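You operate a simulated robot arm through the tools that you are given. There is no shell and no other tool.

The job below is to be done with a simulated two-armed robot. You get a single attempt, and the scene is never put back.

Task
Put the pot of wet parts in the drier and spin them dry.
Fine: leave the steel pot inside, the drier lid shut and the drier switched off; the tap and lift lever stay. Where these are worked on the way, their far stop is far enough and under half their travel is too little: drier switch.

The check looks at the end state, three seconds after you hand in, the way a careful person would. Anything else that was tipped, shoved, dropped, spilled or broken makes it a failure. A push-on lid holds only when it is set on centred and level and pressed home; a screw cap is set on level and turned clockwise until tight.

Robot
Two 6-joint arms with fingered hands on one trunk that stands fixed in place. Base frame: the origin is at the foot of the trunk, x ahead of it, y to its left, z up. Lengths are in m, angles in rad, forces in N, time in s.
The left shoulder is at [0.02, 0.157, 0.829], the right one opposite. With the tool pointing down near the work surface each hand reaches from about 0.36 to 0.84 m from the base axis, measured 20 degrees to its own side. Payload 4.1 kg a hand.
The TCP of each hand is the grasp point between the finger pads, 0.033 m short of the fingertips. In the tool frame z runs along the fingers and y along their closing line. The gripper opens to 0.112 m; its body begins 0.039 m behind the TCP. The gripper is a hand of 4 fingers: y runs from the thumb to the fingers, the wrist lies at [-0.016, -0.118, -0.2] in the tool frame, and closing takes about 1.5 s.
Orientation is that of the tool frame in the base frame, as [roll, pitch, yaw] about the fixed x, y, z axes, in that order (R = Rz(yaw) Ry(pitch) Rx(roll)). With the fingers straight down and the wrist toward the robot, the tool's x, y and z point along [0, 1, 0], [1, 0, 0] and [0, 0, -1] of the base frame.

Tools
- The arms move only by the tool apply_moves. It takes "left_deltas", "right_deltas" or both (then of equal length, played together; a hand with none holds still); each is a list of rows, each an object of numbers (a shift or turn left out is 0, a gripper value left out holds the last): "tx", "ty", "tz": the shift along the tool's x, y, z in cm; "ax", "ay", "az": the turn, a rotation vector about the tool's x, y, z in rad. In form: [{"tx": .., "ty": .., "tz": .., "ax": .., "ay": .., "az": ..}, ...]. A call has 1 to 20 rows; each row shifts and turns the commanded pose from where the row before left it, along the tool's axes as they then stand. "left_jaw" and "right_jaw" are, for a hand that has rows, the opening in per cent of the stroke, from 0 (shut) to 100 (fully open), set as the call begins (left out, the last holds). A row lasts 0.2 s, in which the tool goes at most 0.05 m and 0.15 rad; a call with a longer step from one row to the next is refused whole, and so is a gripper value outside its range. A pose out of reach is approached as far as the arm can. The call stops where the force on the tool passes 40 N (or 10 N more than at its start, if that is more) or the arm is blocked; 0.2 s more then pass. The fingers move at their own pace (about 0.072 m/s each) and stop on an object; they squeeze with about 32 N. The grip force told is the motor's: it shows also when the fingers shut on nothing. Time passes only in rows, and 0.2 s behind the last, so rows that do not move let the fingers close. It gives the time, the measured TCP pose, the force on the tool (base axes), the opening and the grip force at its end, in the units of the frame above (readings bear some noise), with the torque about the TCP (base axes, N m) and any sound that the robot's microphone picked up.
- Cameras (640 x 400 px; columns grow to the right, rows downward): "scene" is now at [0.0525, -0.0246, 1.4584]; the picture's right is [-0.30, -0.95, 0.00], its down [-0.59, 0.19, -0.79] and it looks along [0.75, -0.24, -0.62] (base axes); focal length 332 px, centre (320, 200). "left" rides on the left gripper at [-0.066, -0.089, -0.13] in its tool frame; the picture's right is [-0.79, -0.29, 0.54], its down [0.55, -0.71, 0.44] and it looks along [0.26, 0.64, 0.72] (tool axes); focal length 247 px, centre (320, 200). "right" rides on the right gripper at [0.066, -0.089, -0.13] in its tool frame; the picture's right is [-0.79, 0.29, -0.54], its down [-0.55, -0.71, 0.44] and it looks along [-0.26, 0.64, 0.72] (tool axes); focal length 247 px, centre (320, 200). There is no depth. A picture from a camera that has moved, and an enlarged one, comes with that camera's place and axes in the base frame and with its lens.
- capture(camera): a new picture of that camera. No time passes.
- set_fingers(index, middle, ring, thumb_bend, thumb_turn, hand): sets how far each is bent, from 0 (flat) to 1 (curled in); at 0.3 the hand is open as for a grip, at 0.7 the pads meet at the TCP. One left out holds its place. A second passes; each finger stops where it meets its share of the squeeze, and holds until it gets a number again. A gripper value or a shape takes the hand back. It gives what a move gives, with no picture; readings hold the bend of each and the force on the fingers (four entries, about 0 where the hand has none), thumb and palm. thumb_turn goes from beside the hand (0) to across from the fingers (1), as for a grip.
- set_grasp(shape, hand): the hand has 4 fingers and takes this shape, open, in about a second: jaw (thumb against the fingers, like two jaws); tri (thumb and two fingers); tip (a fingertip pinch); poke (one finger out to press); point (the index stretched); flat (the hand flat); cup (the hand cupped); fist (a fist). The gripper value then closes the fingers along that shape, each until it touches; the sizes above hold for jaw. It gives what a move gives, with no picture.
- head_to(pan, tilt): turns the head with the scene camera to pan (to the left, within 1.501 rad either way) and tilt (down, from -0.506 to 1.204), counted from straight ahead of the robot. It gives what a move gives.
- zoom(camera, box): a new picture of the part [left, top, right, bottom] of that camera's present view, enlarged. No time passes.
- close_job(): hands the job in; it is judged then, once.

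Nothing tells you positions but the pictures and the camera data. Unless the task says otherwise, let go and move clear before handing in.

The tools are called after "Emit:" as name(argument=value, ...) on one line, values as JSON. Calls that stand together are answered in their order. apply_moves: Moves the arms, as the interface text tells. Its arguments: {"type":"object","properties":{"left_deltas":{"type":"array","items":{"type":"object","properties":{"tx":{"type":"number"},"ty":{"type":"number"},"tz":{"type":"number"},"ax":{"type":"number"},"ay":{"type":"number"},"az":{"type":"number"}}}},"left_jaw":{"type":"number"},"right_deltas":{"type":"array","items":{"type":"object","properties":{"tx":{"type":"number"},"ty":{"type":"number"},"tz":{"type":"number"},"ax":{"type":"number"},"ay":{"type":"number"},"az":{"type":"number"}}}},"right_jaw":{"type":"number"}},"required":[]} The other tools are called the same way: set_grasp (shape, hand) gives the hand a shape; set_fingers (index, middle, ring, thumb_bend, thumb_turn, hand) moves the fingers one by one; head_to (pan, tilt) turns the head that bears the scene camera; capture (camera) takes a picture; zoom (camera, box) takes an enlarged picture of a part of a camera's view; close_job () hands the job in.

At the start:

```text
time: 0.0
left_tool_pos: [0.3916, -0.0234, 1.2199]
left_orientation: [-3.141, 0.0, 1.167]
left_ft_force: [-0.4, -0.2, 0.8]
left_ft_torque: [-0.02, 0.01, -0.01]
left_grip_width: 0.1116
left_grasp_force: 0.1
left_shape: jaw
left_bend: [0.3, 0.3, 0.3, 0.3, 0.98]
left_finger forces: [0.0, 0.0, 0.0, 0.0, 0.0, 0.0]
right_tool_pos: [0.3467, -0.3949, 1.2537]
right_orientation: [3.141, 0.0, 1.168]
right_ft_force: [-0.2, 0.3, -0.2]
right_ft_torque: [-0.01, 0.01, -0.01]
right_grip_width: 0.1116
right_grasp_force: 0.1
right_shape: jaw
right_bend: [0.3, 0.3, 0.3, 0.3, 0.98]
right_finger forces: [0.0, 0.0, 0.0, 0.1, 0.1, 0.0]
head pan, tilt (commanded): [-0.305, 0.667]
```

scene: 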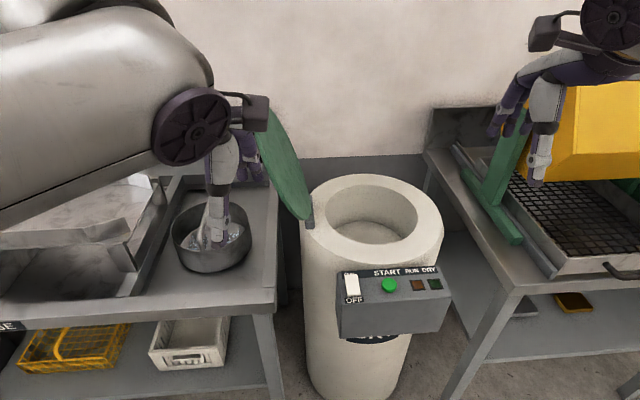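
right: 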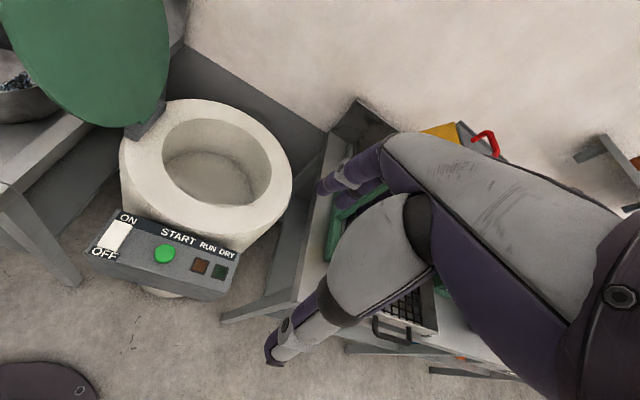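
left: 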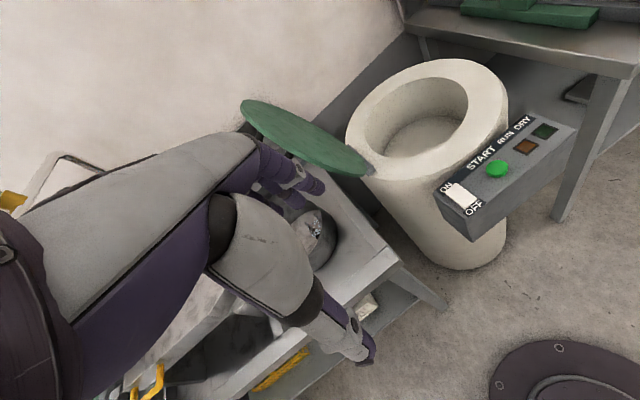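

I see the drier drum in the middle with its green lid swung open to the left, a control box with a rocker switch and a START button, and the steel pot with parts on the left bench. First I look closer at everything.

Emit:
zoom(camera="scene", box=[280, 160, 480, 360])

Emit:
zoom(camera="scene", box=[120, 80, 320, 300])

Emit:
head_to(pan=0.4, tilt=0.7)

```text
2.00 times, centred on (380, 260) of scene
camera zoom: at [0.0525, -0.0246, 1.4584], right [-0.3, -0.95, 0.0], down [-0.59, 0.19, -0.79], along [0.75, -0.24, -0.62], focal length 664 px, centre (200, 80)
```

zoom: 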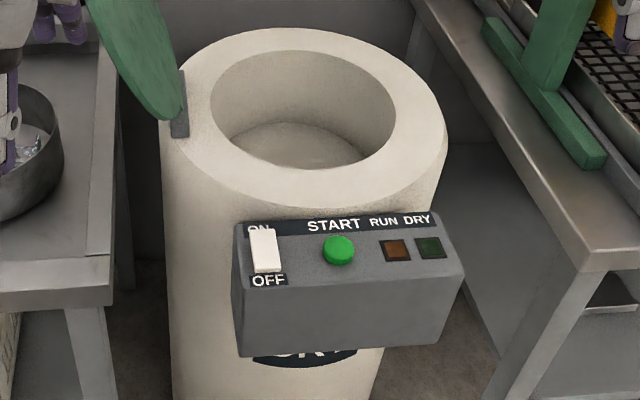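

```text
1.82 times, centred on (220, 190) of scene
camera zoom: at [0.0525, -0.0246, 1.4584], right [-0.3, -0.95, 0.0], down [-0.59, 0.19, -0.79], along [0.75, -0.24, -0.62], focal length 604 px, centre (502, 218)
```

zoom: 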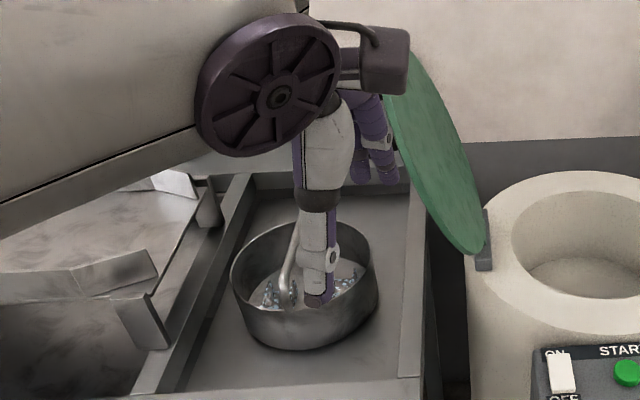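

```text
time: 1.1
left_tool_pos: [0.3921, -0.023, 1.2203]
left_orientation: [3.14, 0.0, 1.168]
left_ft_force: [-1.3, 0.1, -0.1]
left_ft_torque: [0.0, 0.05, 0.02]
left_grip_width: 0.1115
left_grasp_force: 0.0
left_shape: jaw
left_bend: [0.3, 0.3, 0.3, 0.3, 0.98]
left_finger forces: [0.0, 0.1, 0.0, 0.0, 0.0, 0.1]
right_tool_pos: [0.3463, -0.3948, 1.2543]
right_orientation: [3.141, 0.001, 1.168]
right_ft_force: [0.2, 0.3, 0.0]
right_ft_torque: [0.05, 0.01, 0.0]
right_grip_width: 0.1116
right_grasp_force: 0.0
right_shape: jaw
right_bend: [0.3, 0.3, 0.3, 0.3, 0.98]
right_finger forces: [0.0, 0.1, 0.0, 0.0, 0.0, 0.0]
head pan, tilt (commanded): [0.4, 0.7]
```

The pot seems to have an upright steel handle over it. I look at the left side with the head turned.

Emit:
capture(camera="scene")

Emit:
capture(camera="left")

```text
taken
camera scene: at [0.0486, 0.0343, 1.4555], right [0.39, -0.92, 0.0], down [-0.59, -0.25, -0.76], along [0.7, 0.3, -0.64], focal length 332 px, centre (320, 200)
```

scene: 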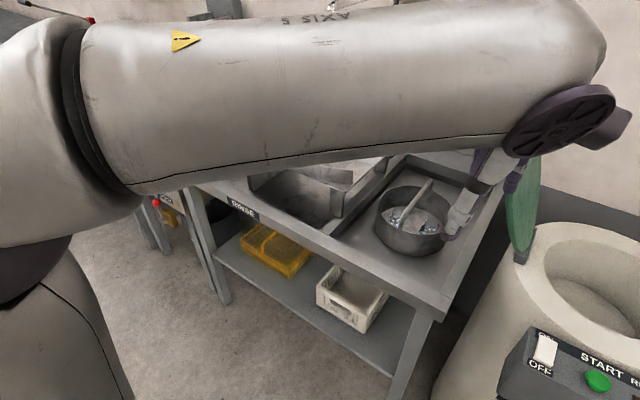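

```text
taken
camera left: at [0.2839, -0.0478, 1.3499], right [-0.57, -0.62, -0.54], down [-0.44, 0.79, -0.44], along [0.69, -0.02, -0.72], focal length 247 px, centre (320, 200)
```

left: 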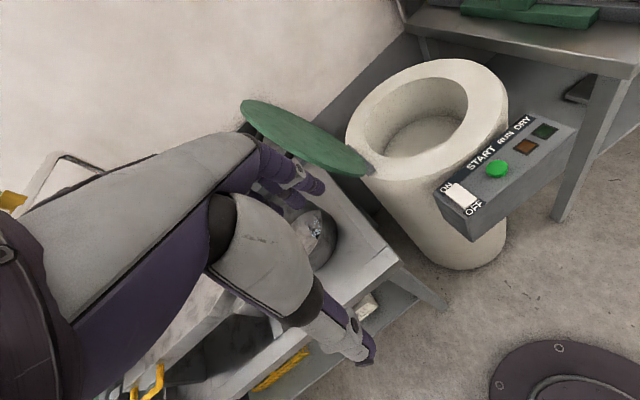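

The left arm hides the view to the pot, so I lift that hand to the left to see the pot and measure it from several places.

Emit:
apply_moves(left_deltas=[{"tx": 4, "ty": -2}, {"tx": 4, "ty": -2}, {"tx": 4, "ty": -2}, {"tx": 4, "ty": -2}, {"tx": 4, "ty": -2}, {"tx": 4, "ty": -2}])

Emit:
head_to(pan=0.0, tilt=0.7)

Emit:
capture(camera="scene")

Emit:
capture(camera="left")

Emit:
capture(camera="right")

```text
time: 2.5
left_tool_pos: [0.3755, 0.2453, 1.219]
left_orientation: [-3.141, 0.0, 1.165]
left_ft_force: [-0.4, -0.3, 0.0]
left_ft_torque: [0.04, 0.04, -0.02]
left_grip_width: 0.1117
left_grasp_force: 0.1
left_shape: jaw
left_bend: [0.3, 0.3, 0.3, 0.3, 0.98]
left_finger forces: [0.1, 0.0, 0.1, 0.0, 0.1, 0.1]
right_tool_pos: [0.3464, -0.3946, 1.253]
right_orientation: [3.14, 0.0, 1.169]
right_ft_force: [0.0, -0.5, -0.9]
right_ft_torque: [0.06, -0.04, 0.01]
right_grip_width: 0.1116
right_grasp_force: 0.1
right_shape: jaw
right_bend: [0.3, 0.3, 0.3, 0.3, 0.98]
right_finger forces: [0.0, 0.1, 0.0, 0.1, 0.1, 0.0]
head pan, tilt (commanded): [0.4, 0.7]
```

```text
time: 3.3
left_tool_pos: [0.3735, 0.2454, 1.2186]
left_orientation: [3.14, 0.001, 1.168]
left_ft_force: [0.6, 0.3, -0.4]
left_ft_torque: [-0.01, 0.04, -0.01]
left_grip_width: 0.1117
left_grasp_force: 0.2
left_shape: jaw
left_bend: [0.3, 0.3, 0.3, 0.3, 0.98]
left_finger forces: [0.0, 0.0, 0.0, 0.1, 0.0, 0.1]
right_tool_pos: [0.3468, -0.3949, 1.2548]
right_orientation: [-3.141, -0.002, 1.168]
right_ft_force: [-0.5, 0.8, 0.5]
right_ft_torque: [0.04, 0.02, 0.04]
right_grip_width: 0.1114
right_grasp_force: 0.0
right_shape: jaw
right_bend: [0.3, 0.3, 0.3, 0.3, 0.98]
right_finger forces: [0.0, 0.0, 0.0, 0.0, 0.0, 0.0]
head pan, tilt (commanded): [0.0, 0.7]
```

```text
taken
camera scene: at [0.0552, 0.0014, 1.4555], right [0.0, -1.0, 0.0], down [-0.64, 0.0, -0.76], along [0.76, 0.0, -0.64], focal length 332 px, centre (320, 200)
```

scene: 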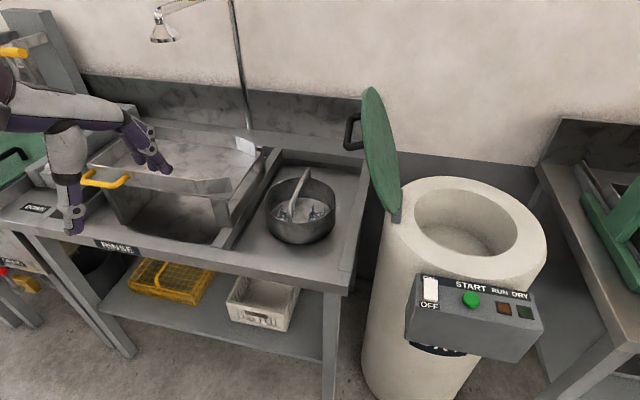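

```text
taken
camera left: at [0.2667, 0.221, 1.3482], right [-0.57, -0.62, -0.54], down [-0.44, 0.79, -0.44], along [0.69, -0.02, -0.72], focal length 247 px, centre (320, 200)
```

left: 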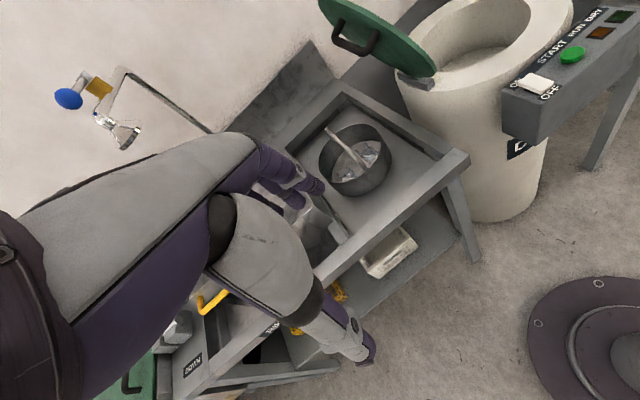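

```text
taken
camera right: at [0.2899, -0.2996, 1.3831], right [-0.05, -0.84, 0.54], down [-0.87, -0.23, -0.44], along [0.49, -0.49, -0.72], focal length 247 px, centre (320, 200)
```

right: 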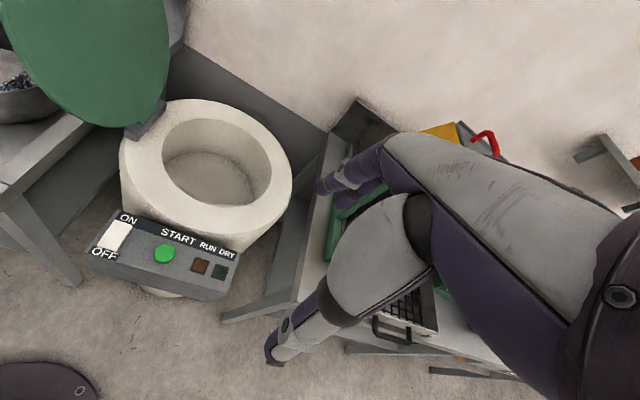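

Emit:
zoom(camera="scene", box=[250, 150, 350, 250])

Emit:
zoom(camera="left", box=[300, 90, 420, 220])

Emit:
zoom(camera="scene", box=[400, 260, 560, 370])

Emit:
zoom(camera="scene", box=[330, 80, 430, 230])

```text
4.00 times, centred on (300, 200) of scene
camera zoom: at [0.0552, 0.0014, 1.4555], right [0.0, -1.0, 0.0], down [-0.64, 0.0, -0.76], along [0.76, 0.0, -0.64], focal length 1328 px, centre (400, 200)
```

zoom: 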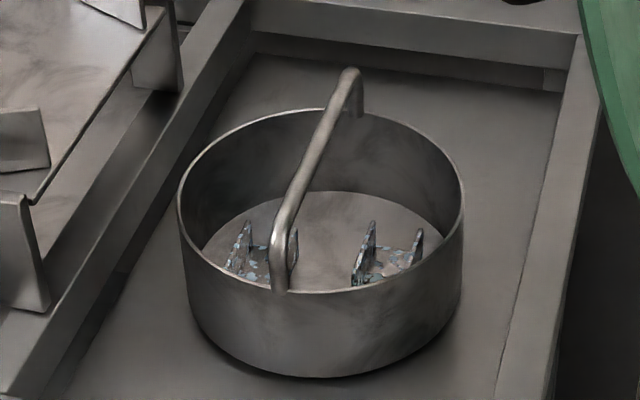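

```text
3.08 times, centred on (360, 155) of left
camera zoom: at [0.2667, 0.221, 1.3482], right [-0.57, -0.62, -0.54], down [-0.44, 0.79, -0.44], along [0.69, -0.02, -0.72], focal length 760 px, centre (197, 338)
```

zoom: 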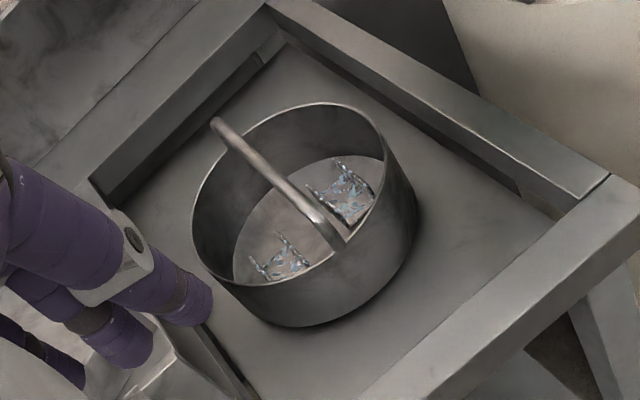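

```text
3.64 times, centred on (480, 315) of scene
camera zoom: at [0.0552, 0.0014, 1.4555], right [0.0, -1.0, 0.0], down [-0.64, 0.0, -0.76], along [0.76, 0.0, -0.64], focal length 1208 px, centre (-262, -218)
```

zoom: 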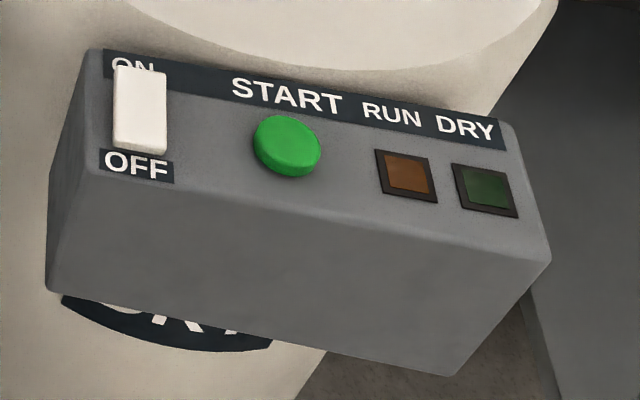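

```text
2.67 times, centred on (380, 155) of scene
camera zoom: at [0.0552, 0.0014, 1.4555], right [0.0, -1.0, 0.0], down [-0.64, 0.0, -0.76], along [0.76, 0.0, -0.64], focal length 886 px, centre (160, 320)
```

zoom: 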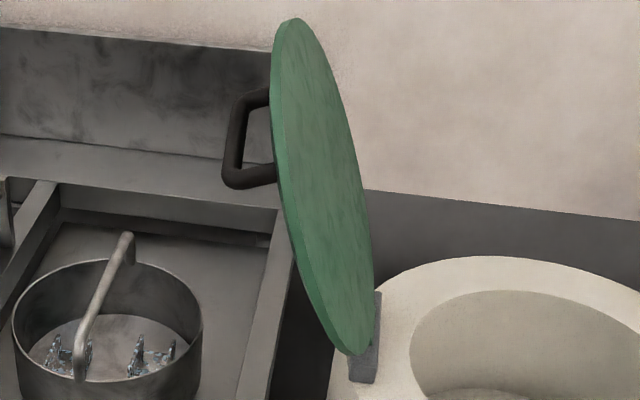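

Stereo estimates so far:
- Pot rim centre about (0.74, 0.05, 0.875). Its bar handle runs mostly along x at z about 0.92.
- Drum opening about (0.643, -0.358, 0.89), radius about 0.12.
- The open lid leans left, centred about (0.71, -0.14, 1.055).

Before touching anything, I move the right hand aside and check, empty-handed, that the left hand can reach the drum around the front of the lid.

Emit:
apply_moves(left_deltas=[{"tx": -3.62, "ty": 2.26, "tz": 0.3}, {"tx": -3.62, "ty": 2.26, "tz": 0.3}, {"tx": -3.62, "ty": 2.26, "tz": 0.3}, {"tx": -3.62, "ty": 2.26, "tz": 0.3}, {"tx": -3.62, "ty": 2.26, "tz": 0.3}, {"tx": -3.62, "ty": 2.26, "tz": 0.3}, {"tx": -3.62, "ty": 2.26, "tz": 0.3}, {"tx": -3.44, "ty": 2.12}, {"tx": -3.44, "ty": 2.12}, {"tx": -3.44, "ty": 2.12}, {"tx": -3.44, "ty": 2.12}, {"tx": -3.44, "ty": 2.12}, {"az": 0.14}, {"az": 0.14}], right_deltas=[{"tx": -3.7, "ty": 1.6}, {"tx": -3.7, "ty": 1.6}, {"tx": -3.7, "ty": 1.6}, {"tx": -3.7, "ty": 1.6}, {}, {}, {}, {}, {}, {}, {}, {}, {}, {}])

Emit:
capture(camera="scene")

Emit:
capture(camera="left")

Emit:
capture(camera="right")

```text
time: 6.3
left_tool_pos: [0.4509, -0.2516, 1.1994]
left_orientation: [-3.14, -0.001, 0.884]
left_ft_force: [0.0, -0.8, 0.3]
left_ft_torque: [0.01, 0.01, 0.01]
left_grip_width: 0.1117
left_grasp_force: 0.0
left_shape: jaw
left_bend: [0.3, 0.3, 0.3, 0.3, 0.98]
left_finger forces: [0.0, 0.0, 0.0, 0.0, 0.1, 0.0]
right_tool_pos: [0.3479, -0.5566, 1.2542]
right_orientation: [3.142, -0.001, 1.168]
right_ft_force: [-0.1, -1.1, 0.4]
right_ft_torque: [-0.01, -0.01, -0.01]
right_grip_width: 0.1117
right_grasp_force: 0.0
right_shape: jaw
right_bend: [0.3, 0.3, 0.3, 0.3, 0.98]
right_finger forces: [0.0, 0.0, 0.1, 0.1, 0.1, 0.0]
head pan, tilt (commanded): [0.0, 0.7]
```

```text
taken
camera scene: at [0.0551, 0.0012, 1.4555], right [0.0, -1.0, 0.0], down [-0.64, 0.0, -0.77], along [0.77, 0.0, -0.64], focal length 332 px, centre (320, 200)
```

scene: 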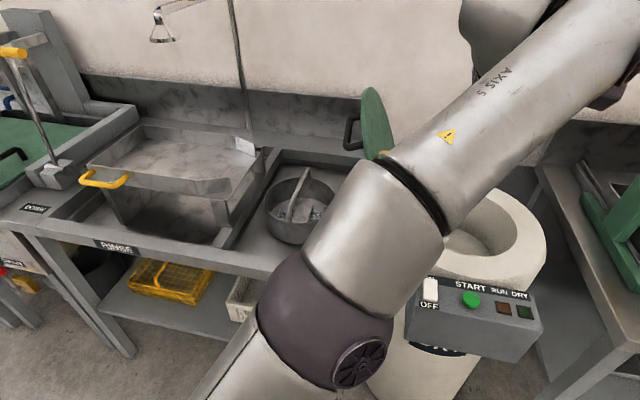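

```text
taken
camera left: at [0.3402, -0.245, 1.3284], right [-0.72, -0.43, -0.54], down [-0.2, 0.88, -0.43], along [0.66, -0.21, -0.72], focal length 247 px, centre (320, 200)
```

left: 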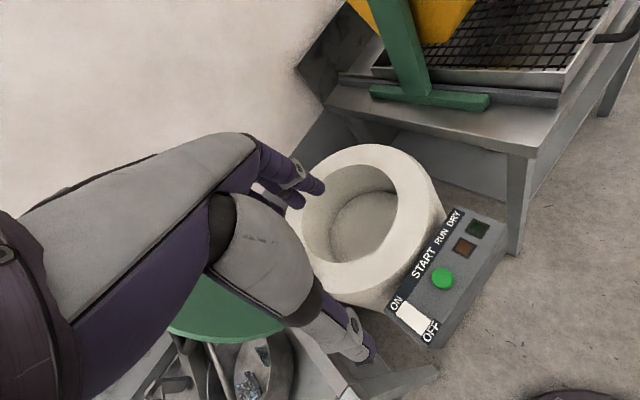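

```text
taken
camera right: at [0.291, -0.4614, 1.3836], right [-0.05, -0.84, 0.54], down [-0.87, -0.23, -0.44], along [0.49, -0.49, -0.72], focal length 247 px, centre (320, 200)
```

right: 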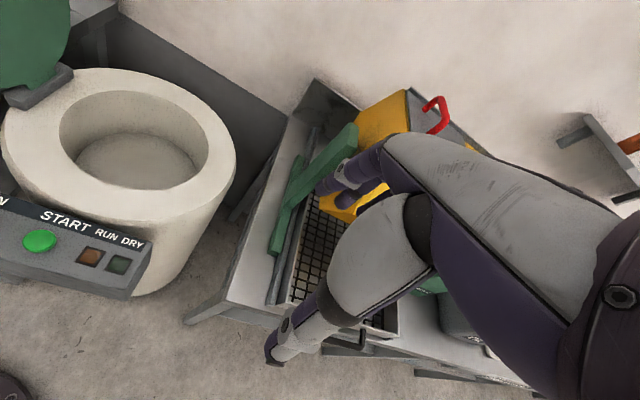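

The left hand gets in front of the drum with room to spare. I continue the empty reach test to directly above the drum opening.

Emit:
apply_moves(left_deltas=[{"tx": 0.66, "ty": 3.59, "tz": 1.67}, {"tx": 0.66, "ty": 3.59, "tz": 1.67}, {"tx": 0.66, "ty": 3.59, "tz": 1.67}, {"tx": 0.66, "ty": 3.59, "tz": 1.67}, {"tx": 0.66, "ty": 3.59, "tz": 1.67}, {"tx": 0.66, "ty": 3.59, "tz": 1.67}, {}])

Emit:
capture(camera="scene")

Emit:
capture(camera="left")

Emit:
capture(camera="right")

```text
time: 7.9
left_tool_pos: [0.5372, -0.2817, 1.0651]
left_orientation: [3.142, 0.0, 0.886]
left_ft_force: [-0.4, -0.2, -0.3]
left_ft_torque: [-0.02, 0.01, 0.02]
left_grip_width: 0.1117
left_grasp_force: 0.1
left_shape: jaw
left_bend: [0.3, 0.3, 0.3, 0.3, 0.98]
left_finger forces: [0.1, 0.0, 0.0, 0.0, 0.1, 0.0]
left hand out of reach, approached as far as the arm can: row 1, 2, 3, 4, 5, 6
right_tool_pos: [0.3486, -0.5564, 1.2554]
right_orientation: [-3.141, -0.001, 1.168]
right_ft_force: [0.9, 0.0, -0.7]
right_ft_torque: [-0.01, -0.01, -0.04]
right_grip_width: 0.1116
right_grasp_force: 0.1
right_shape: jaw
right_bend: [0.3, 0.3, 0.3, 0.3, 0.98]
right_finger forces: [0.0, 0.1, 0.0, 0.0, 0.1, 0.1]
head pan, tilt (commanded): [0.0, 0.7]
```

```text
taken
camera scene: at [0.0552, 0.0013, 1.4555], right [0.0, -1.0, 0.0], down [-0.64, 0.0, -0.77], along [0.77, 0.0, -0.64], focal length 332 px, centre (320, 200)
```

scene: 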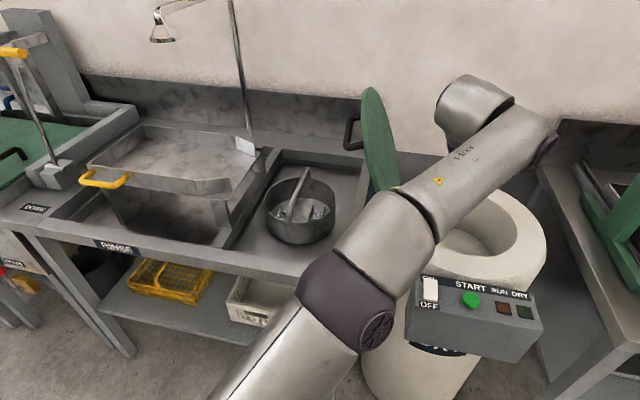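

```text
taken
camera left: at [0.427, -0.2754, 1.1958], right [-0.72, -0.43, -0.54], down [-0.2, 0.88, -0.44], along [0.66, -0.21, -0.72], focal length 247 px, centre (320, 200)
```

left: 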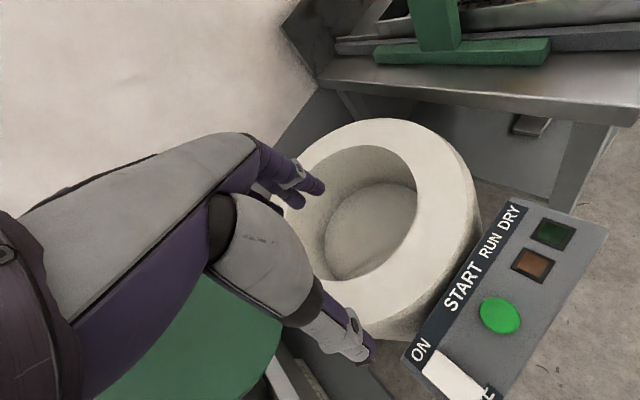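

```text
taken
camera right: at [0.2911, -0.4612, 1.3836], right [-0.05, -0.84, 0.54], down [-0.87, -0.23, -0.44], along [0.49, -0.49, -0.72], focal length 247 px, centre (320, 200)
```

right: 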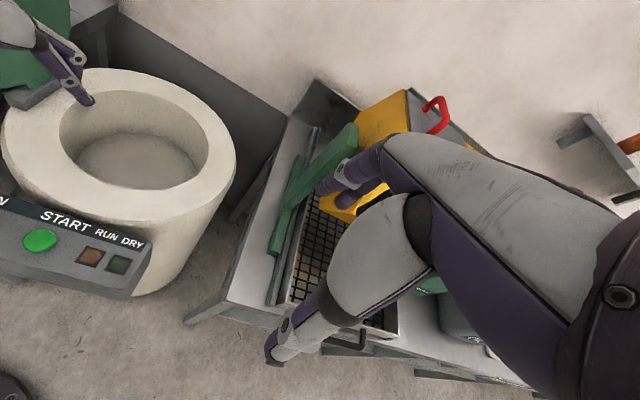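

Straight down, the left hand stops short of the drum. Tilting the hand forward and along the bar should bring the wrist closer in, so I test that attitude with the hand still empty.

Emit:
apply_moves(left_deltas=[{"az": 0.149}, {"az": 0.149}, {"az": 0.149}, {"az": 0.149}, {"ax": -0.149}, {"ax": -0.149}, {"ay": 0.125}, {"ay": 0.125}, {"ay": 0.125}, {"ay": 0.125}, {}])

Emit:
capture(camera="scene")

Emit:
capture(camera="left")

```text
time: 10.3
left_tool_pos: [0.5504, -0.2481, 1.0709]
left_orientation: [2.832, -0.393, 0.472]
left_ft_force: [0.3, -0.9, -0.5]
left_ft_torque: [0.03, 0.0, 0.01]
left_grip_width: 0.1118
left_grasp_force: 0.0
left_shape: jaw
left_bend: [0.3, 0.3, 0.3, 0.3, 0.98]
left_finger forces: [0.0, 0.1, 0.0, 0.0, 0.0, 0.1]
left hand out of reach, approached as far as the arm can: row 2, 3, 4, 9, 10
right_tool_pos: [0.3481, -0.5558, 1.2541]
right_orientation: [-3.141, 0.0, 1.167]
right_ft_force: [-0.1, 0.3, 0.3]
right_ft_torque: [-0.01, 0.02, -0.01]
right_grip_width: 0.1118
right_grasp_force: 0.1
right_shape: jaw
right_bend: [0.3, 0.3, 0.3, 0.3, 0.98]
right_finger forces: [0.1, 0.1, 0.0, 0.1, 0.1, 0.0]
head pan, tilt (commanded): [0.0, 0.7]
```

```text
taken
camera scene: at [0.0552, 0.0013, 1.4555], right [0.0, -1.0, 0.0], down [-0.64, 0.0, -0.76], along [0.76, 0.0, -0.64], focal length 332 px, centre (320, 200)
```

scene: 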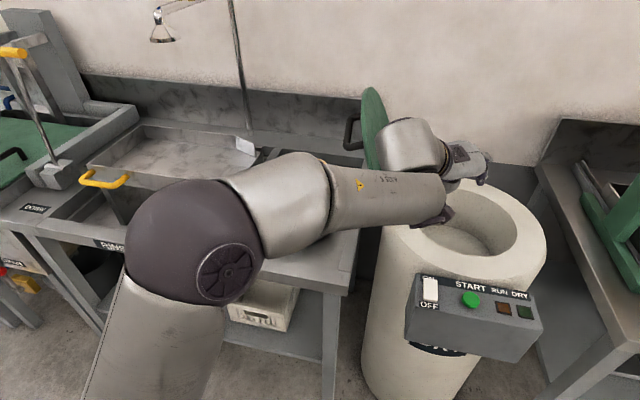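

```text
taken
camera left: at [0.4067, -0.1813, 1.1351], right [-0.5, -0.13, -0.86], down [0.42, 0.83, -0.37], along [0.76, -0.55, -0.35], focal length 247 px, centre (320, 200)
```

left: 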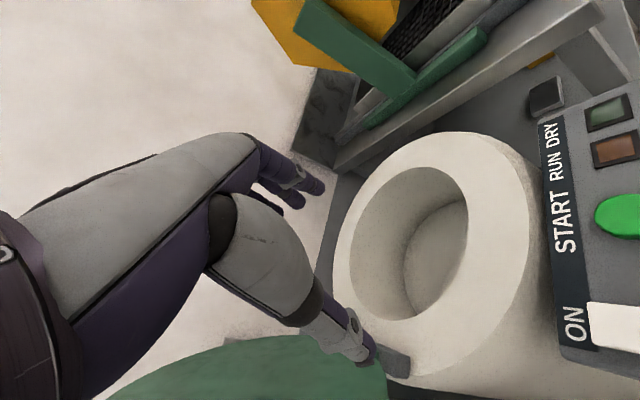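

The arm took the tilted attitude. I try to move the tool from here over the centre of the drum opening.

Emit:
apply_moves(left_deltas=[{"tx": 0.65, "ty": 3.16, "tz": 1.6}, {"tx": 0.65, "ty": 3.16, "tz": 1.6}, {"tx": 0.65, "ty": 3.16, "tz": 1.6}, {"tx": 0.65, "ty": 3.16, "tz": 1.6}, {}])

Emit:
capture(camera="scene")

Emit:
capture(camera="right")

```text
time: 11.5
left_tool_pos: [0.6018, -0.3522, 1.0591]
left_orientation: [2.805, -0.476, 0.449]
left_ft_force: [0.2, -0.6, 0.2]
left_ft_torque: [0.01, 0.03, -0.01]
left_grip_width: 0.112
left_grasp_force: 0.0
left_shape: jaw
left_bend: [0.3, 0.3, 0.3, 0.3, 0.98]
left_finger forces: [0.0, 0.1, 0.1, 0.0, 0.0, 0.0]
left hand out of reach, approached as far as the arm can: row 1, 4
right_tool_pos: [0.3469, -0.5559, 1.2555]
right_orientation: [-3.141, 0.002, 1.168]
right_ft_force: [0.4, 0.1, -0.2]
right_ft_torque: [0.03, -0.01, -0.02]
right_grip_width: 0.1119
right_grasp_force: 0.1
right_shape: jaw
right_bend: [0.3, 0.3, 0.3, 0.3, 0.98]
right_finger forces: [0.0, 0.0, 0.1, 0.0, 0.0, 0.0]
head pan, tilt (commanded): [0.0, 0.7]
```

```text
taken
camera scene: at [0.0552, 0.0012, 1.4555], right [0.0, -1.0, 0.0], down [-0.64, 0.0, -0.76], along [0.76, 0.0, -0.64], focal length 332 px, centre (320, 200)
```

scene: 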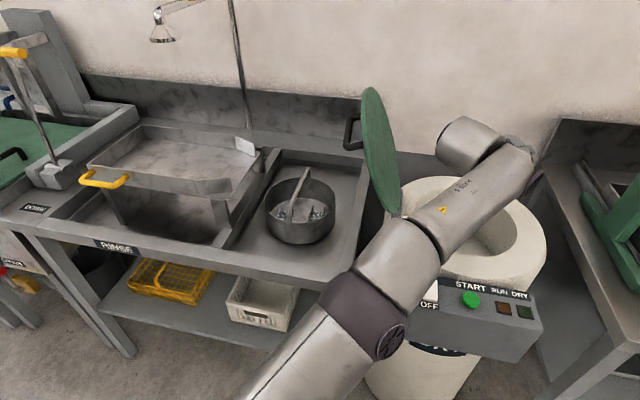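

```text
taken
camera right: at [0.291, -0.4614, 1.3837], right [-0.05, -0.84, 0.54], down [-0.87, -0.23, -0.44], along [0.49, -0.49, -0.72], focal length 247 px, centre (320, 200)
```

right: 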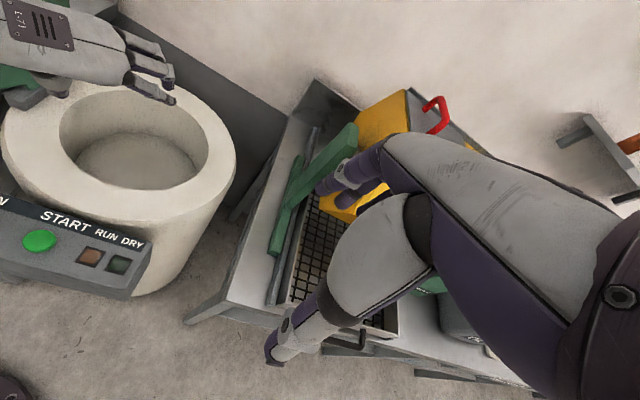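

Tilted, the left hand gets within a few centimetres of the drum centre. I tilt a little more about the closing line and try again at a lower, realistic carrying height.

Emit:
apply_moves(left_deltas=[{"ay": 0.1}, {"tz": 1.5}, {"tz": 1.5}, {}])

```text
time: 12.5
left_tool_pos: [0.6206, -0.3539, 1.0339]
left_orientation: [2.785, -0.57, 0.491]
left_ft_force: [-0.4, 0.1, -1.0]
left_ft_torque: [0.01, 0.0, 0.01]
left_grip_width: 0.1119
left_grasp_force: 0.0
left_shape: jaw
left_bend: [0.3, 0.3, 0.3, 0.3, 0.98]
left_finger forces: [0.0, 0.1, 0.0, 0.0, 0.0, 0.0]
right_tool_pos: [0.3475, -0.5567, 1.2537]
right_orientation: [3.141, 0.0, 1.167]
right_ft_force: [0.5, 0.2, -0.4]
right_ft_torque: [-0.04, 0.01, 0.01]
right_grip_width: 0.1116
right_grasp_force: 0.0
right_shape: jaw
right_bend: [0.3, 0.3, 0.3, 0.3, 0.98]
right_finger forces: [0.0, 0.1, 0.0, 0.0, 0.0, 0.0]
head pan, tilt (commanded): [0.0, 0.7]
```

Emit:
apply_moves(left_deltas=[{"tx": 1.28, "ty": 0.88, "tz": 1.72}, {}])

Emit:
capture(camera="scene")

Emit:
capture(camera="right")

Emit:
capture(camera="left")

```text
time: 13.1
left_tool_pos: [0.6276, -0.3539, 1.0243]
left_orientation: [2.783, -0.569, 0.491]
left_ft_force: [0.1, -0.2, -0.8]
left_ft_torque: [0.01, -0.01, 0.0]
left_grip_width: 0.1116
left_grasp_force: 0.1
left_shape: jaw
left_bend: [0.3, 0.3, 0.3, 0.3, 0.98]
left_finger forces: [0.0, 0.1, 0.0, 0.0, 0.0, 0.0]
left hand out of reach, approached as far as the arm can: row 1
right_tool_pos: [0.3473, -0.5563, 1.2536]
right_orientation: [3.141, -0.001, 1.167]
right_ft_force: [0.7, -0.4, 0.8]
right_ft_torque: [0.0, -0.04, 0.0]
right_grip_width: 0.1118
right_grasp_force: 0.1
right_shape: jaw
right_bend: [0.3, 0.3, 0.3, 0.3, 0.98]
right_finger forces: [0.1, 0.0, 0.1, 0.0, 0.0, 0.0]
head pan, tilt (commanded): [0.0, 0.7]
```

```text
taken
camera scene: at [0.0553, 0.0012, 1.4555], right [0.0, -1.0, 0.0], down [-0.64, 0.0, -0.76], along [0.76, 0.0, -0.64], focal length 332 px, centre (320, 200)
```

scene: 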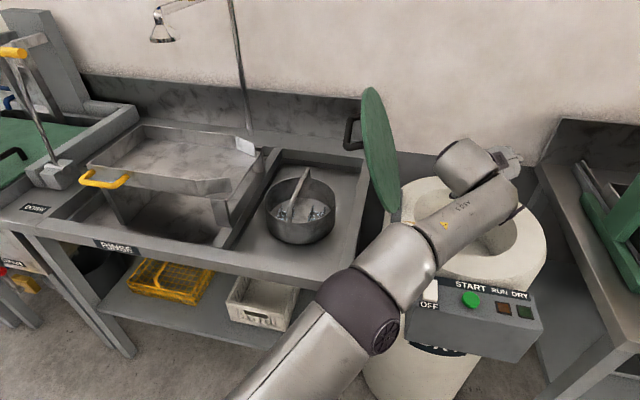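

```text
taken
camera right: at [0.2912, -0.4614, 1.3836], right [-0.05, -0.84, 0.54], down [-0.87, -0.23, -0.44], along [0.49, -0.49, -0.72], focal length 247 px, centre (320, 200)
```

right: 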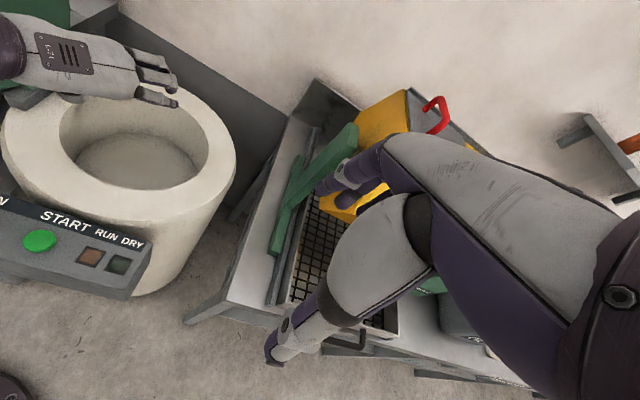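

```text
taken
camera left: at [0.4748, -0.2882, 1.0663], right [-0.34, -0.09, -0.94], down [0.48, 0.84, -0.25], along [0.81, -0.54, -0.24], focal length 247 px, centre (320, 200)
```

left: 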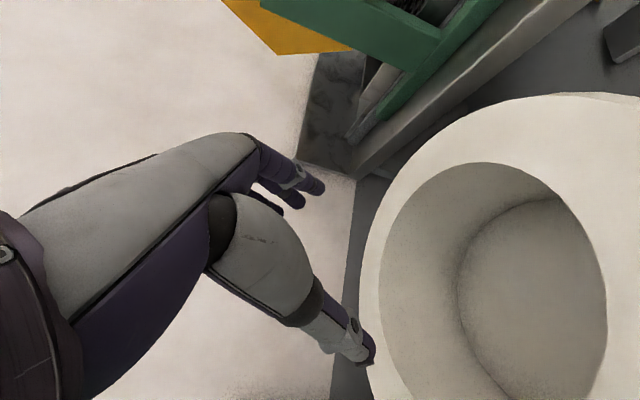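

The left arm can only just reach the drum, and it swaps elbow poses near that limit, which is risky with a load. I retract it and will check whether the right arm can reach the pot handle past the lid's near edge.

Emit:
apply_moves(left_deltas=[{"tx": -1.01, "ty": -2.91, "tz": -3.46}, {"tx": -1.01, "ty": -2.91, "tz": -3.46}, {"tx": -1.01, "ty": -2.91, "tz": -3.46}, {"tx": -1.01, "ty": -2.91, "tz": -3.46}, {"tx": -1.01, "ty": -2.91, "tz": -3.46}, {"tx": -1.01, "ty": -2.91, "tz": -3.46}, {"ay": -0.12}, {"ay": -0.12}, {"ay": -0.12}, {"ay": -0.12}, {"ay": -0.12}, {"ax": 0.15}, {"ax": 0.15}, {}])

Emit:
capture(camera="scene")

```text
time: 16.1
left_tool_pos: [0.4083, -0.1997, 1.1001]
left_orientation: [3.031, 0.008, 0.284]
left_ft_force: [0.1, -0.4, 0.9]
left_ft_torque: [0.0, 0.02, 0.03]
left_grip_width: 0.1118
left_grasp_force: 0.0
left_shape: jaw
left_bend: [0.3, 0.3, 0.3, 0.3, 0.98]
left_finger forces: [0.0, 0.0, 0.0, 0.1, 0.0, 0.0]
left hand out of reach, approached as far as the arm can: row 9, 13
right_tool_pos: [0.3479, -0.5558, 1.2553]
right_orientation: [3.141, -0.001, 1.167]
right_ft_force: [0.4, 1.2, -0.6]
right_ft_torque: [0.0, -0.02, -0.02]
right_grip_width: 0.1114
right_grasp_force: 0.1
right_shape: jaw
right_bend: [0.3, 0.3, 0.3, 0.3, 0.98]
right_finger forces: [0.0, 0.0, 0.1, 0.1, 0.0, 0.0]
head pan, tilt (commanded): [0.0, 0.7]
```

```text
taken
camera scene: at [0.0553, 0.0013, 1.4555], right [0.0, -1.0, 0.0], down [-0.64, 0.0, -0.76], along [0.76, 0.0, -0.64], focal length 332 px, centre (320, 200)
```

scene: 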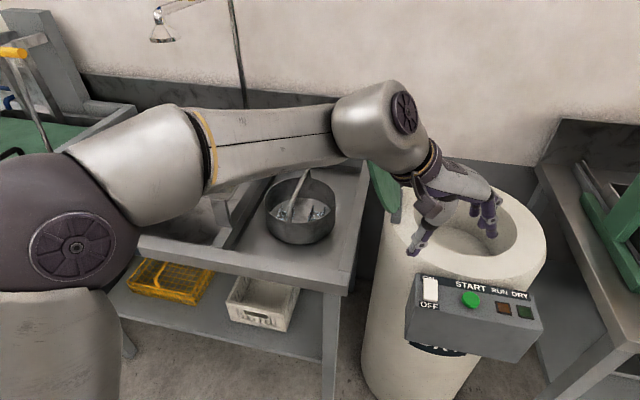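

Out-of-reach rows even this close show it is joint limits on that side, so the left arm is poorly suited to the drum. I move the left arm back over the left bench and test the right arm next.

Emit:
apply_moves(left_deltas=[{"tx": 1.24, "ty": -4.27, "tz": -0.89}, {"tx": 1.24, "ty": -4.27, "tz": -0.89}, {"tx": 1.24, "ty": -4.27, "tz": -0.89}, {"tx": 1.24, "ty": -4.27, "tz": -0.89}, {"tx": 1.24, "ty": -4.27, "tz": -0.89}, {"tx": 1.24, "ty": -4.27, "tz": -0.89}, {"tx": 1.24, "ty": -4.27, "tz": -0.89}, {"tx": 1.24, "ty": -4.27, "tz": -0.89}, {"tx": 1.24, "ty": -4.27, "tz": -0.89}, {"ax": 0.11}, {}])

Emit:
capture(camera="scene")

Emit:
capture(camera="left")

```text
time: 18.5
left_tool_pos: [0.4052, 0.207, 1.1366]
left_orientation: [-3.141, 0.007, 0.287]
left_ft_force: [-0.5, 0.2, -0.3]
left_ft_torque: [-0.02, 0.0, 0.0]
left_grip_width: 0.1118
left_grasp_force: 0.1
left_shape: jaw
left_bend: [0.3, 0.3, 0.3, 0.3, 0.98]
left_finger forces: [0.0, 0.0, 0.1, 0.0, 0.0, 0.1]
right_tool_pos: [0.348, -0.5555, 1.2539]
right_orientation: [-3.141, -0.001, 1.167]
right_ft_force: [0.6, 1.2, 0.9]
right_ft_torque: [-0.01, -0.03, 0.02]
right_grip_width: 0.1112
right_grasp_force: 0.0
right_shape: jaw
right_bend: [0.3, 0.3, 0.3, 0.3, 0.98]
right_finger forces: [0.0, 0.1, 0.0, 0.0, 0.0, 0.0]
head pan, tilt (commanded): [0.0, 0.7]
```

```text
taken
camera scene: at [0.0552, 0.0013, 1.4555], right [0.0, -1.0, 0.0], down [-0.64, 0.0, -0.76], along [0.76, 0.0, -0.64], focal length 332 px, centre (320, 200)
```

scene: 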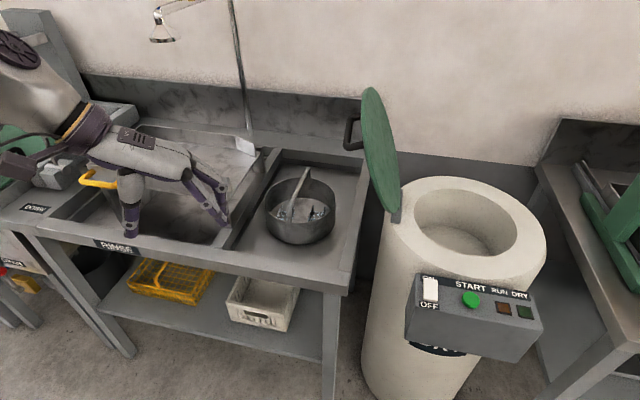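

```text
taken
camera left: at [0.3184, 0.2752, 1.2665], right [-0.84, 0.05, -0.53], down [0.33, 0.84, -0.44], along [0.42, -0.54, -0.72], focal length 247 px, centre (320, 200)
```

left: 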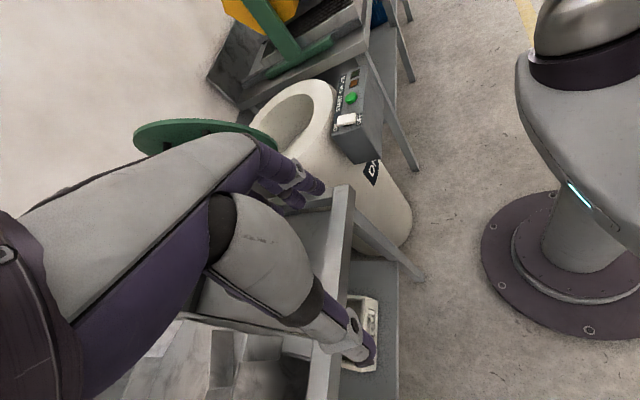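

With the left hand out of the way, I turn the right hand so its closing line crosses the pot's bar (wrist to the right) and bring it to a point in front of the lid.

Emit:
apply_moves(right_deltas=[{"az": -0.147}, {"az": -0.147}, {"az": -0.147}, {"az": -0.147}, {"az": -0.147}, {"az": -0.147}, {"az": -0.147}, {"az": -0.147}, {"az": -0.147}, {"az": -0.147}, {"az": -0.147}, {"az": -0.147}, {}])

Emit:
capture(camera="right")

Emit:
capture(camera="scene")

```text
time: 21.3
left_tool_pos: [0.4058, 0.207, 1.1362]
left_orientation: [-3.14, 0.006, 0.285]
left_ft_force: [1.0, 1.0, -0.6]
left_ft_torque: [-0.01, 0.01, -0.01]
left_grip_width: 0.1118
left_grasp_force: 0.1
left_shape: jaw
left_bend: [0.3, 0.3, 0.3, 0.3, 0.98]
left_finger forces: [0.1, 0.0, 0.0, 0.2, 0.0, 0.1]
right_tool_pos: [0.3205, -0.4763, 1.1579]
right_orientation: [-3.139, 0.0, 2.932]
right_ft_force: [0.2, -0.1, -0.2]
right_ft_torque: [0.01, 0.04, 0.02]
right_grip_width: 0.1118
right_grasp_force: 0.0
right_shape: jaw
right_bend: [0.3, 0.3, 0.3, 0.3, 0.98]
right_finger forces: [0.1, 0.1, 0.0, 0.0, 0.0, 0.0]
right hand out of reach, approached as far as the arm can: row 6, 7, 8, 9, 10, 11, 12
head pan, tilt (commanded): [0.0, 0.7]
```

```text
taken
camera right: at [0.2375, -0.5499, 1.2881], right [0.83, 0.12, 0.54], down [0.39, -0.81, -0.43], along [0.39, 0.57, -0.72], focal length 247 px, centre (320, 200)
```

right: 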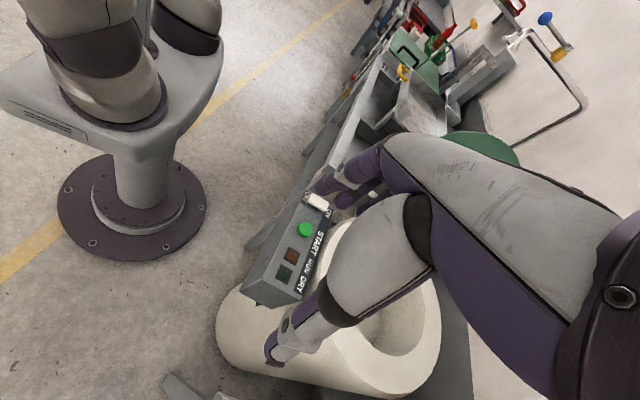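

```text
taken
camera scene: at [0.0552, 0.0013, 1.4555], right [0.0, -1.0, 0.0], down [-0.64, 0.0, -0.76], along [0.76, 0.0, -0.64], focal length 332 px, centre (320, 200)
```

scene: 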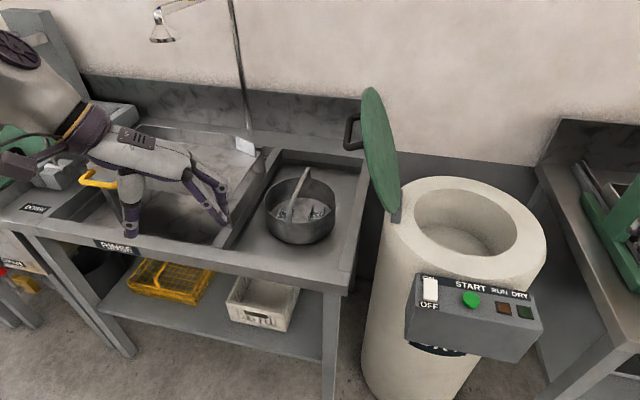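

Emit:
apply_moves(right_deltas=[{"tx": -0.58, "ty": 4.15, "tz": 0.1}, {"tx": -0.58, "ty": 4.15, "tz": 0.1}, {"tx": -0.58, "ty": 4.15, "tz": 0.1}, {"tx": -0.58, "ty": 4.15, "tz": 0.1}, {"tx": -0.58, "ty": 4.15, "tz": 0.1}, {"tx": -0.58, "ty": 4.15, "tz": 0.1}, {"tx": -0.58, "ty": 4.15, "tz": 0.1}, {}])

Emit:
capture(camera="scene")

Emit:
capture(camera="left")

```text
time: 23.1
left_tool_pos: [0.4065, 0.2066, 1.1364]
left_orientation: [-3.14, 0.006, 0.286]
left_ft_force: [0.1, -1.0, 0.2]
left_ft_torque: [-0.02, -0.01, 0.0]
left_grip_width: 0.1119
left_grasp_force: 0.1
left_shape: jaw
left_bend: [0.3, 0.3, 0.3, 0.3, 0.98]
left_finger forces: [0.0, 0.1, 0.0, 0.0, 0.0, 0.1]
right_tool_pos: [0.4233, -0.1986, 1.1517]
right_orientation: [3.141, -0.001, 2.931]
right_ft_force: [-0.4, 0.2, 0.0]
right_ft_torque: [0.0, -0.02, -0.03]
right_grip_width: 0.1118
right_grasp_force: 0.0
right_shape: jaw
right_bend: [0.3, 0.3, 0.3, 0.3, 0.98]
right_finger forces: [0.0, 0.1, 0.1, 0.0, 0.0, 0.0]
head pan, tilt (commanded): [0.0, 0.7]
```

```text
taken
camera scene: at [0.0552, 0.0012, 1.4555], right [0.0, -1.0, 0.0], down [-0.64, 0.0, -0.77], along [0.77, 0.0, -0.64], focal length 332 px, centre (320, 200)
```

scene: 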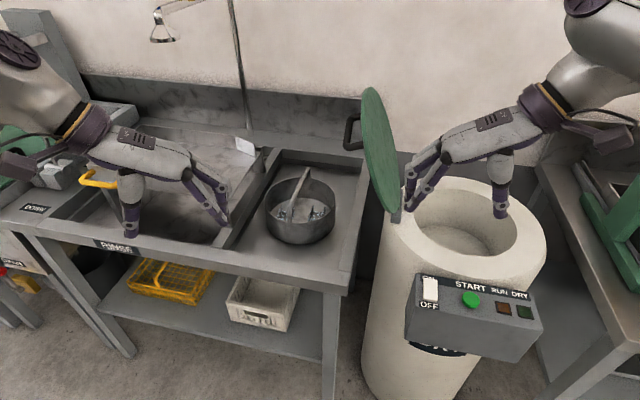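

```text
taken
camera left: at [0.3184, 0.275, 1.2664], right [-0.84, 0.05, -0.53], down [0.33, 0.84, -0.44], along [0.42, -0.54, -0.72], focal length 247 px, centre (320, 200)
```

left: 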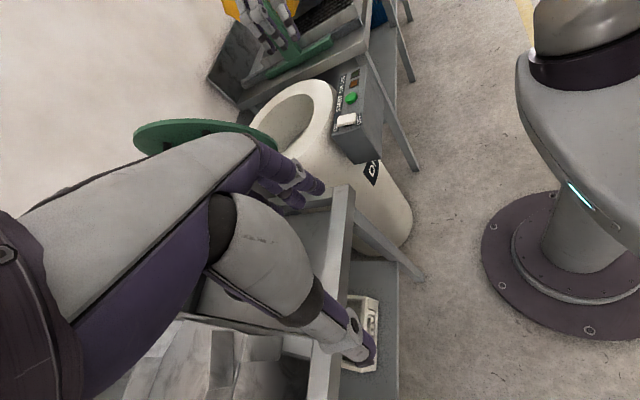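

With its wrist to the right, the right hand's body would sit where the open lid stands. With the wrist toward the robot it may pass in front of the lid's near edge, so I move the left hand further left, turn the right hand that way and test that reach empty.

Emit:
apply_moves(left_deltas=[{"tx": 0.58, "ty": -4.3, "tz": -1.7}, {"tx": 0.58, "ty": -4.3, "tz": -1.7}, {"tx": 0.58, "ty": -4.3, "tz": -1.7}, {}, {}, {}, {}, {}, {}, {}, {}], right_deltas=[{"az": 0.137}, {"az": 0.137}, {"az": 0.137}, {"az": 0.137}, {"az": 0.137}, {"az": 0.137}, {"az": 0.137}, {"az": 0.137}, {"az": 0.137}, {"az": 0.137}, {}])

Emit:
capture(camera="scene")

```text
time: 25.5
left_tool_pos: [0.3858, 0.3342, 1.1884]
left_orientation: [-3.141, 0.007, 0.287]
left_ft_force: [-0.9, 0.4, 0.1]
left_ft_torque: [0.0, 0.01, 0.03]
left_grip_width: 0.112
left_grasp_force: 0.1
left_shape: jaw
left_bend: [0.3, 0.3, 0.3, 0.3, 0.98]
left_finger forces: [0.0, 0.1, 0.0, 0.1, 0.0, 0.2]
right_tool_pos: [0.4202, -0.2012, 1.1534]
right_orientation: [3.14, 0.0, 1.558]
right_ft_force: [-0.2, -0.1, -0.1]
right_ft_torque: [0.02, -0.03, -0.01]
right_grip_width: 0.1118
right_grasp_force: 0.1
right_shape: jaw
right_bend: [0.3, 0.3, 0.3, 0.3, 0.98]
right_finger forces: [0.1, 0.1, 0.0, 0.0, 0.0, 0.1]
head pan, tilt (commanded): [0.0, 0.7]
```

```text
taken
camera scene: at [0.0552, 0.0013, 1.4555], right [0.0, -1.0, 0.0], down [-0.64, 0.0, -0.76], along [0.76, 0.0, -0.64], focal length 332 px, centre (320, 200)
```

scene: 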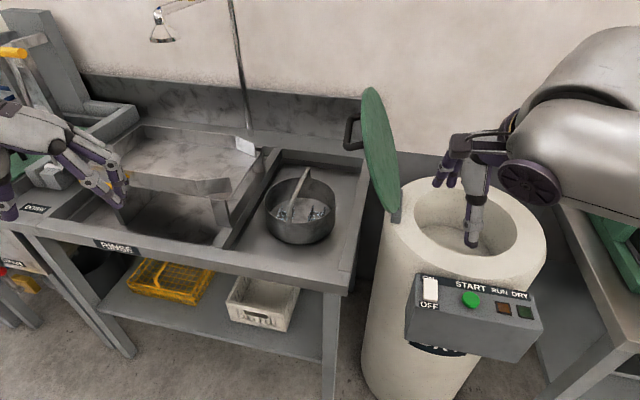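

Emit:
apply_moves(right_deltas=[{"tx": 4.4}, {"tx": 4.4}, {"tx": 4.4}, {"tx": 4.4}, {"tx": 4.4}, {"tx": 4.4}, {}])

Emit:
capture(camera="scene")

Emit:
capture(camera="left")

Emit:
capture(camera="right")

```text
time: 27.1
left_tool_pos: [0.3868, 0.3353, 1.1893]
left_orientation: [-3.141, 0.007, 0.287]
left_ft_force: [0.2, -0.2, 0.4]
left_ft_torque: [0.04, -0.02, 0.0]
left_grip_width: 0.1118
left_grasp_force: 0.1
left_shape: jaw
left_bend: [0.3, 0.3, 0.3, 0.3, 0.98]
left_finger forces: [0.0, 0.0, 0.1, 0.0, 0.0, 0.1]
right_tool_pos: [0.4234, 0.0604, 1.1501]
right_orientation: [3.141, -0.001, 1.56]
right_ft_force: [1.0, -0.6, 0.6]
right_ft_torque: [-0.01, 0.01, 0.0]
right_grip_width: 0.1121
right_grasp_force: 0.0
right_shape: jaw
right_bend: [0.3, 0.3, 0.3, 0.3, 0.98]
right_finger forces: [0.0, 0.0, 0.0, 0.0, 0.0, 0.1]
head pan, tilt (commanded): [0.0, 0.7]
```

```text
taken
camera scene: at [0.0552, 0.0012, 1.4555], right [0.0, -1.0, 0.0], down [-0.64, 0.0, -0.76], along [0.76, 0.0, -0.64], focal length 332 px, centre (320, 200)
```

scene: 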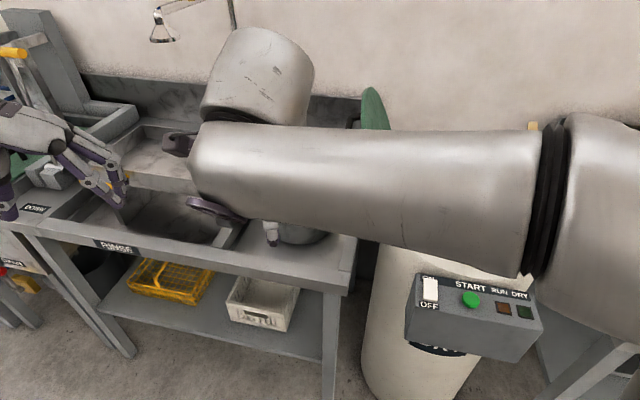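

```text
taken
camera left: at [0.2986, 0.4029, 1.3191], right [-0.84, 0.05, -0.53], down [0.33, 0.84, -0.44], along [0.42, -0.54, -0.72], focal length 247 px, centre (320, 200)
```

left: 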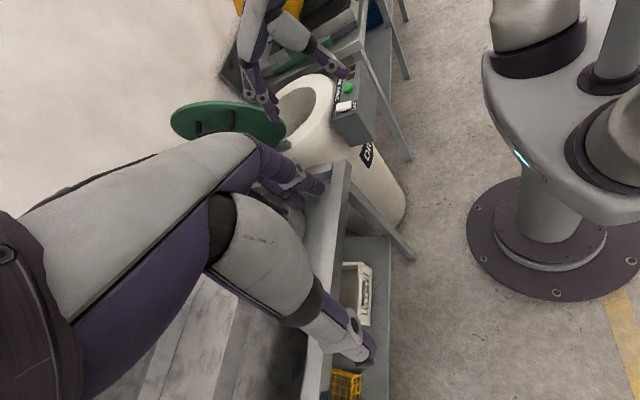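

```text
taken
camera right: at [0.3358, 0.1277, 1.2806], right [0.28, -0.8, 0.54], down [-0.72, -0.55, -0.44], along [0.64, -0.26, -0.72], focal length 247 px, centre (320, 200)
```

right: 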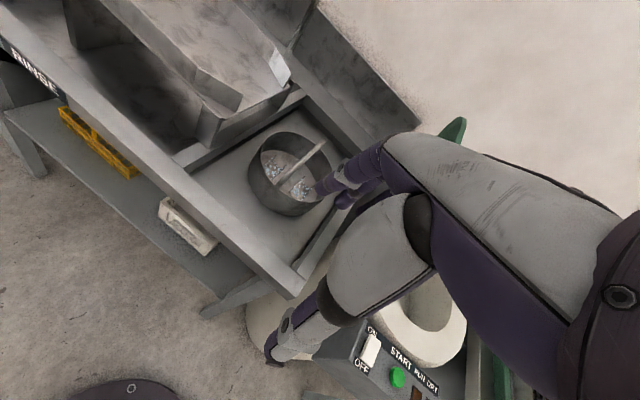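

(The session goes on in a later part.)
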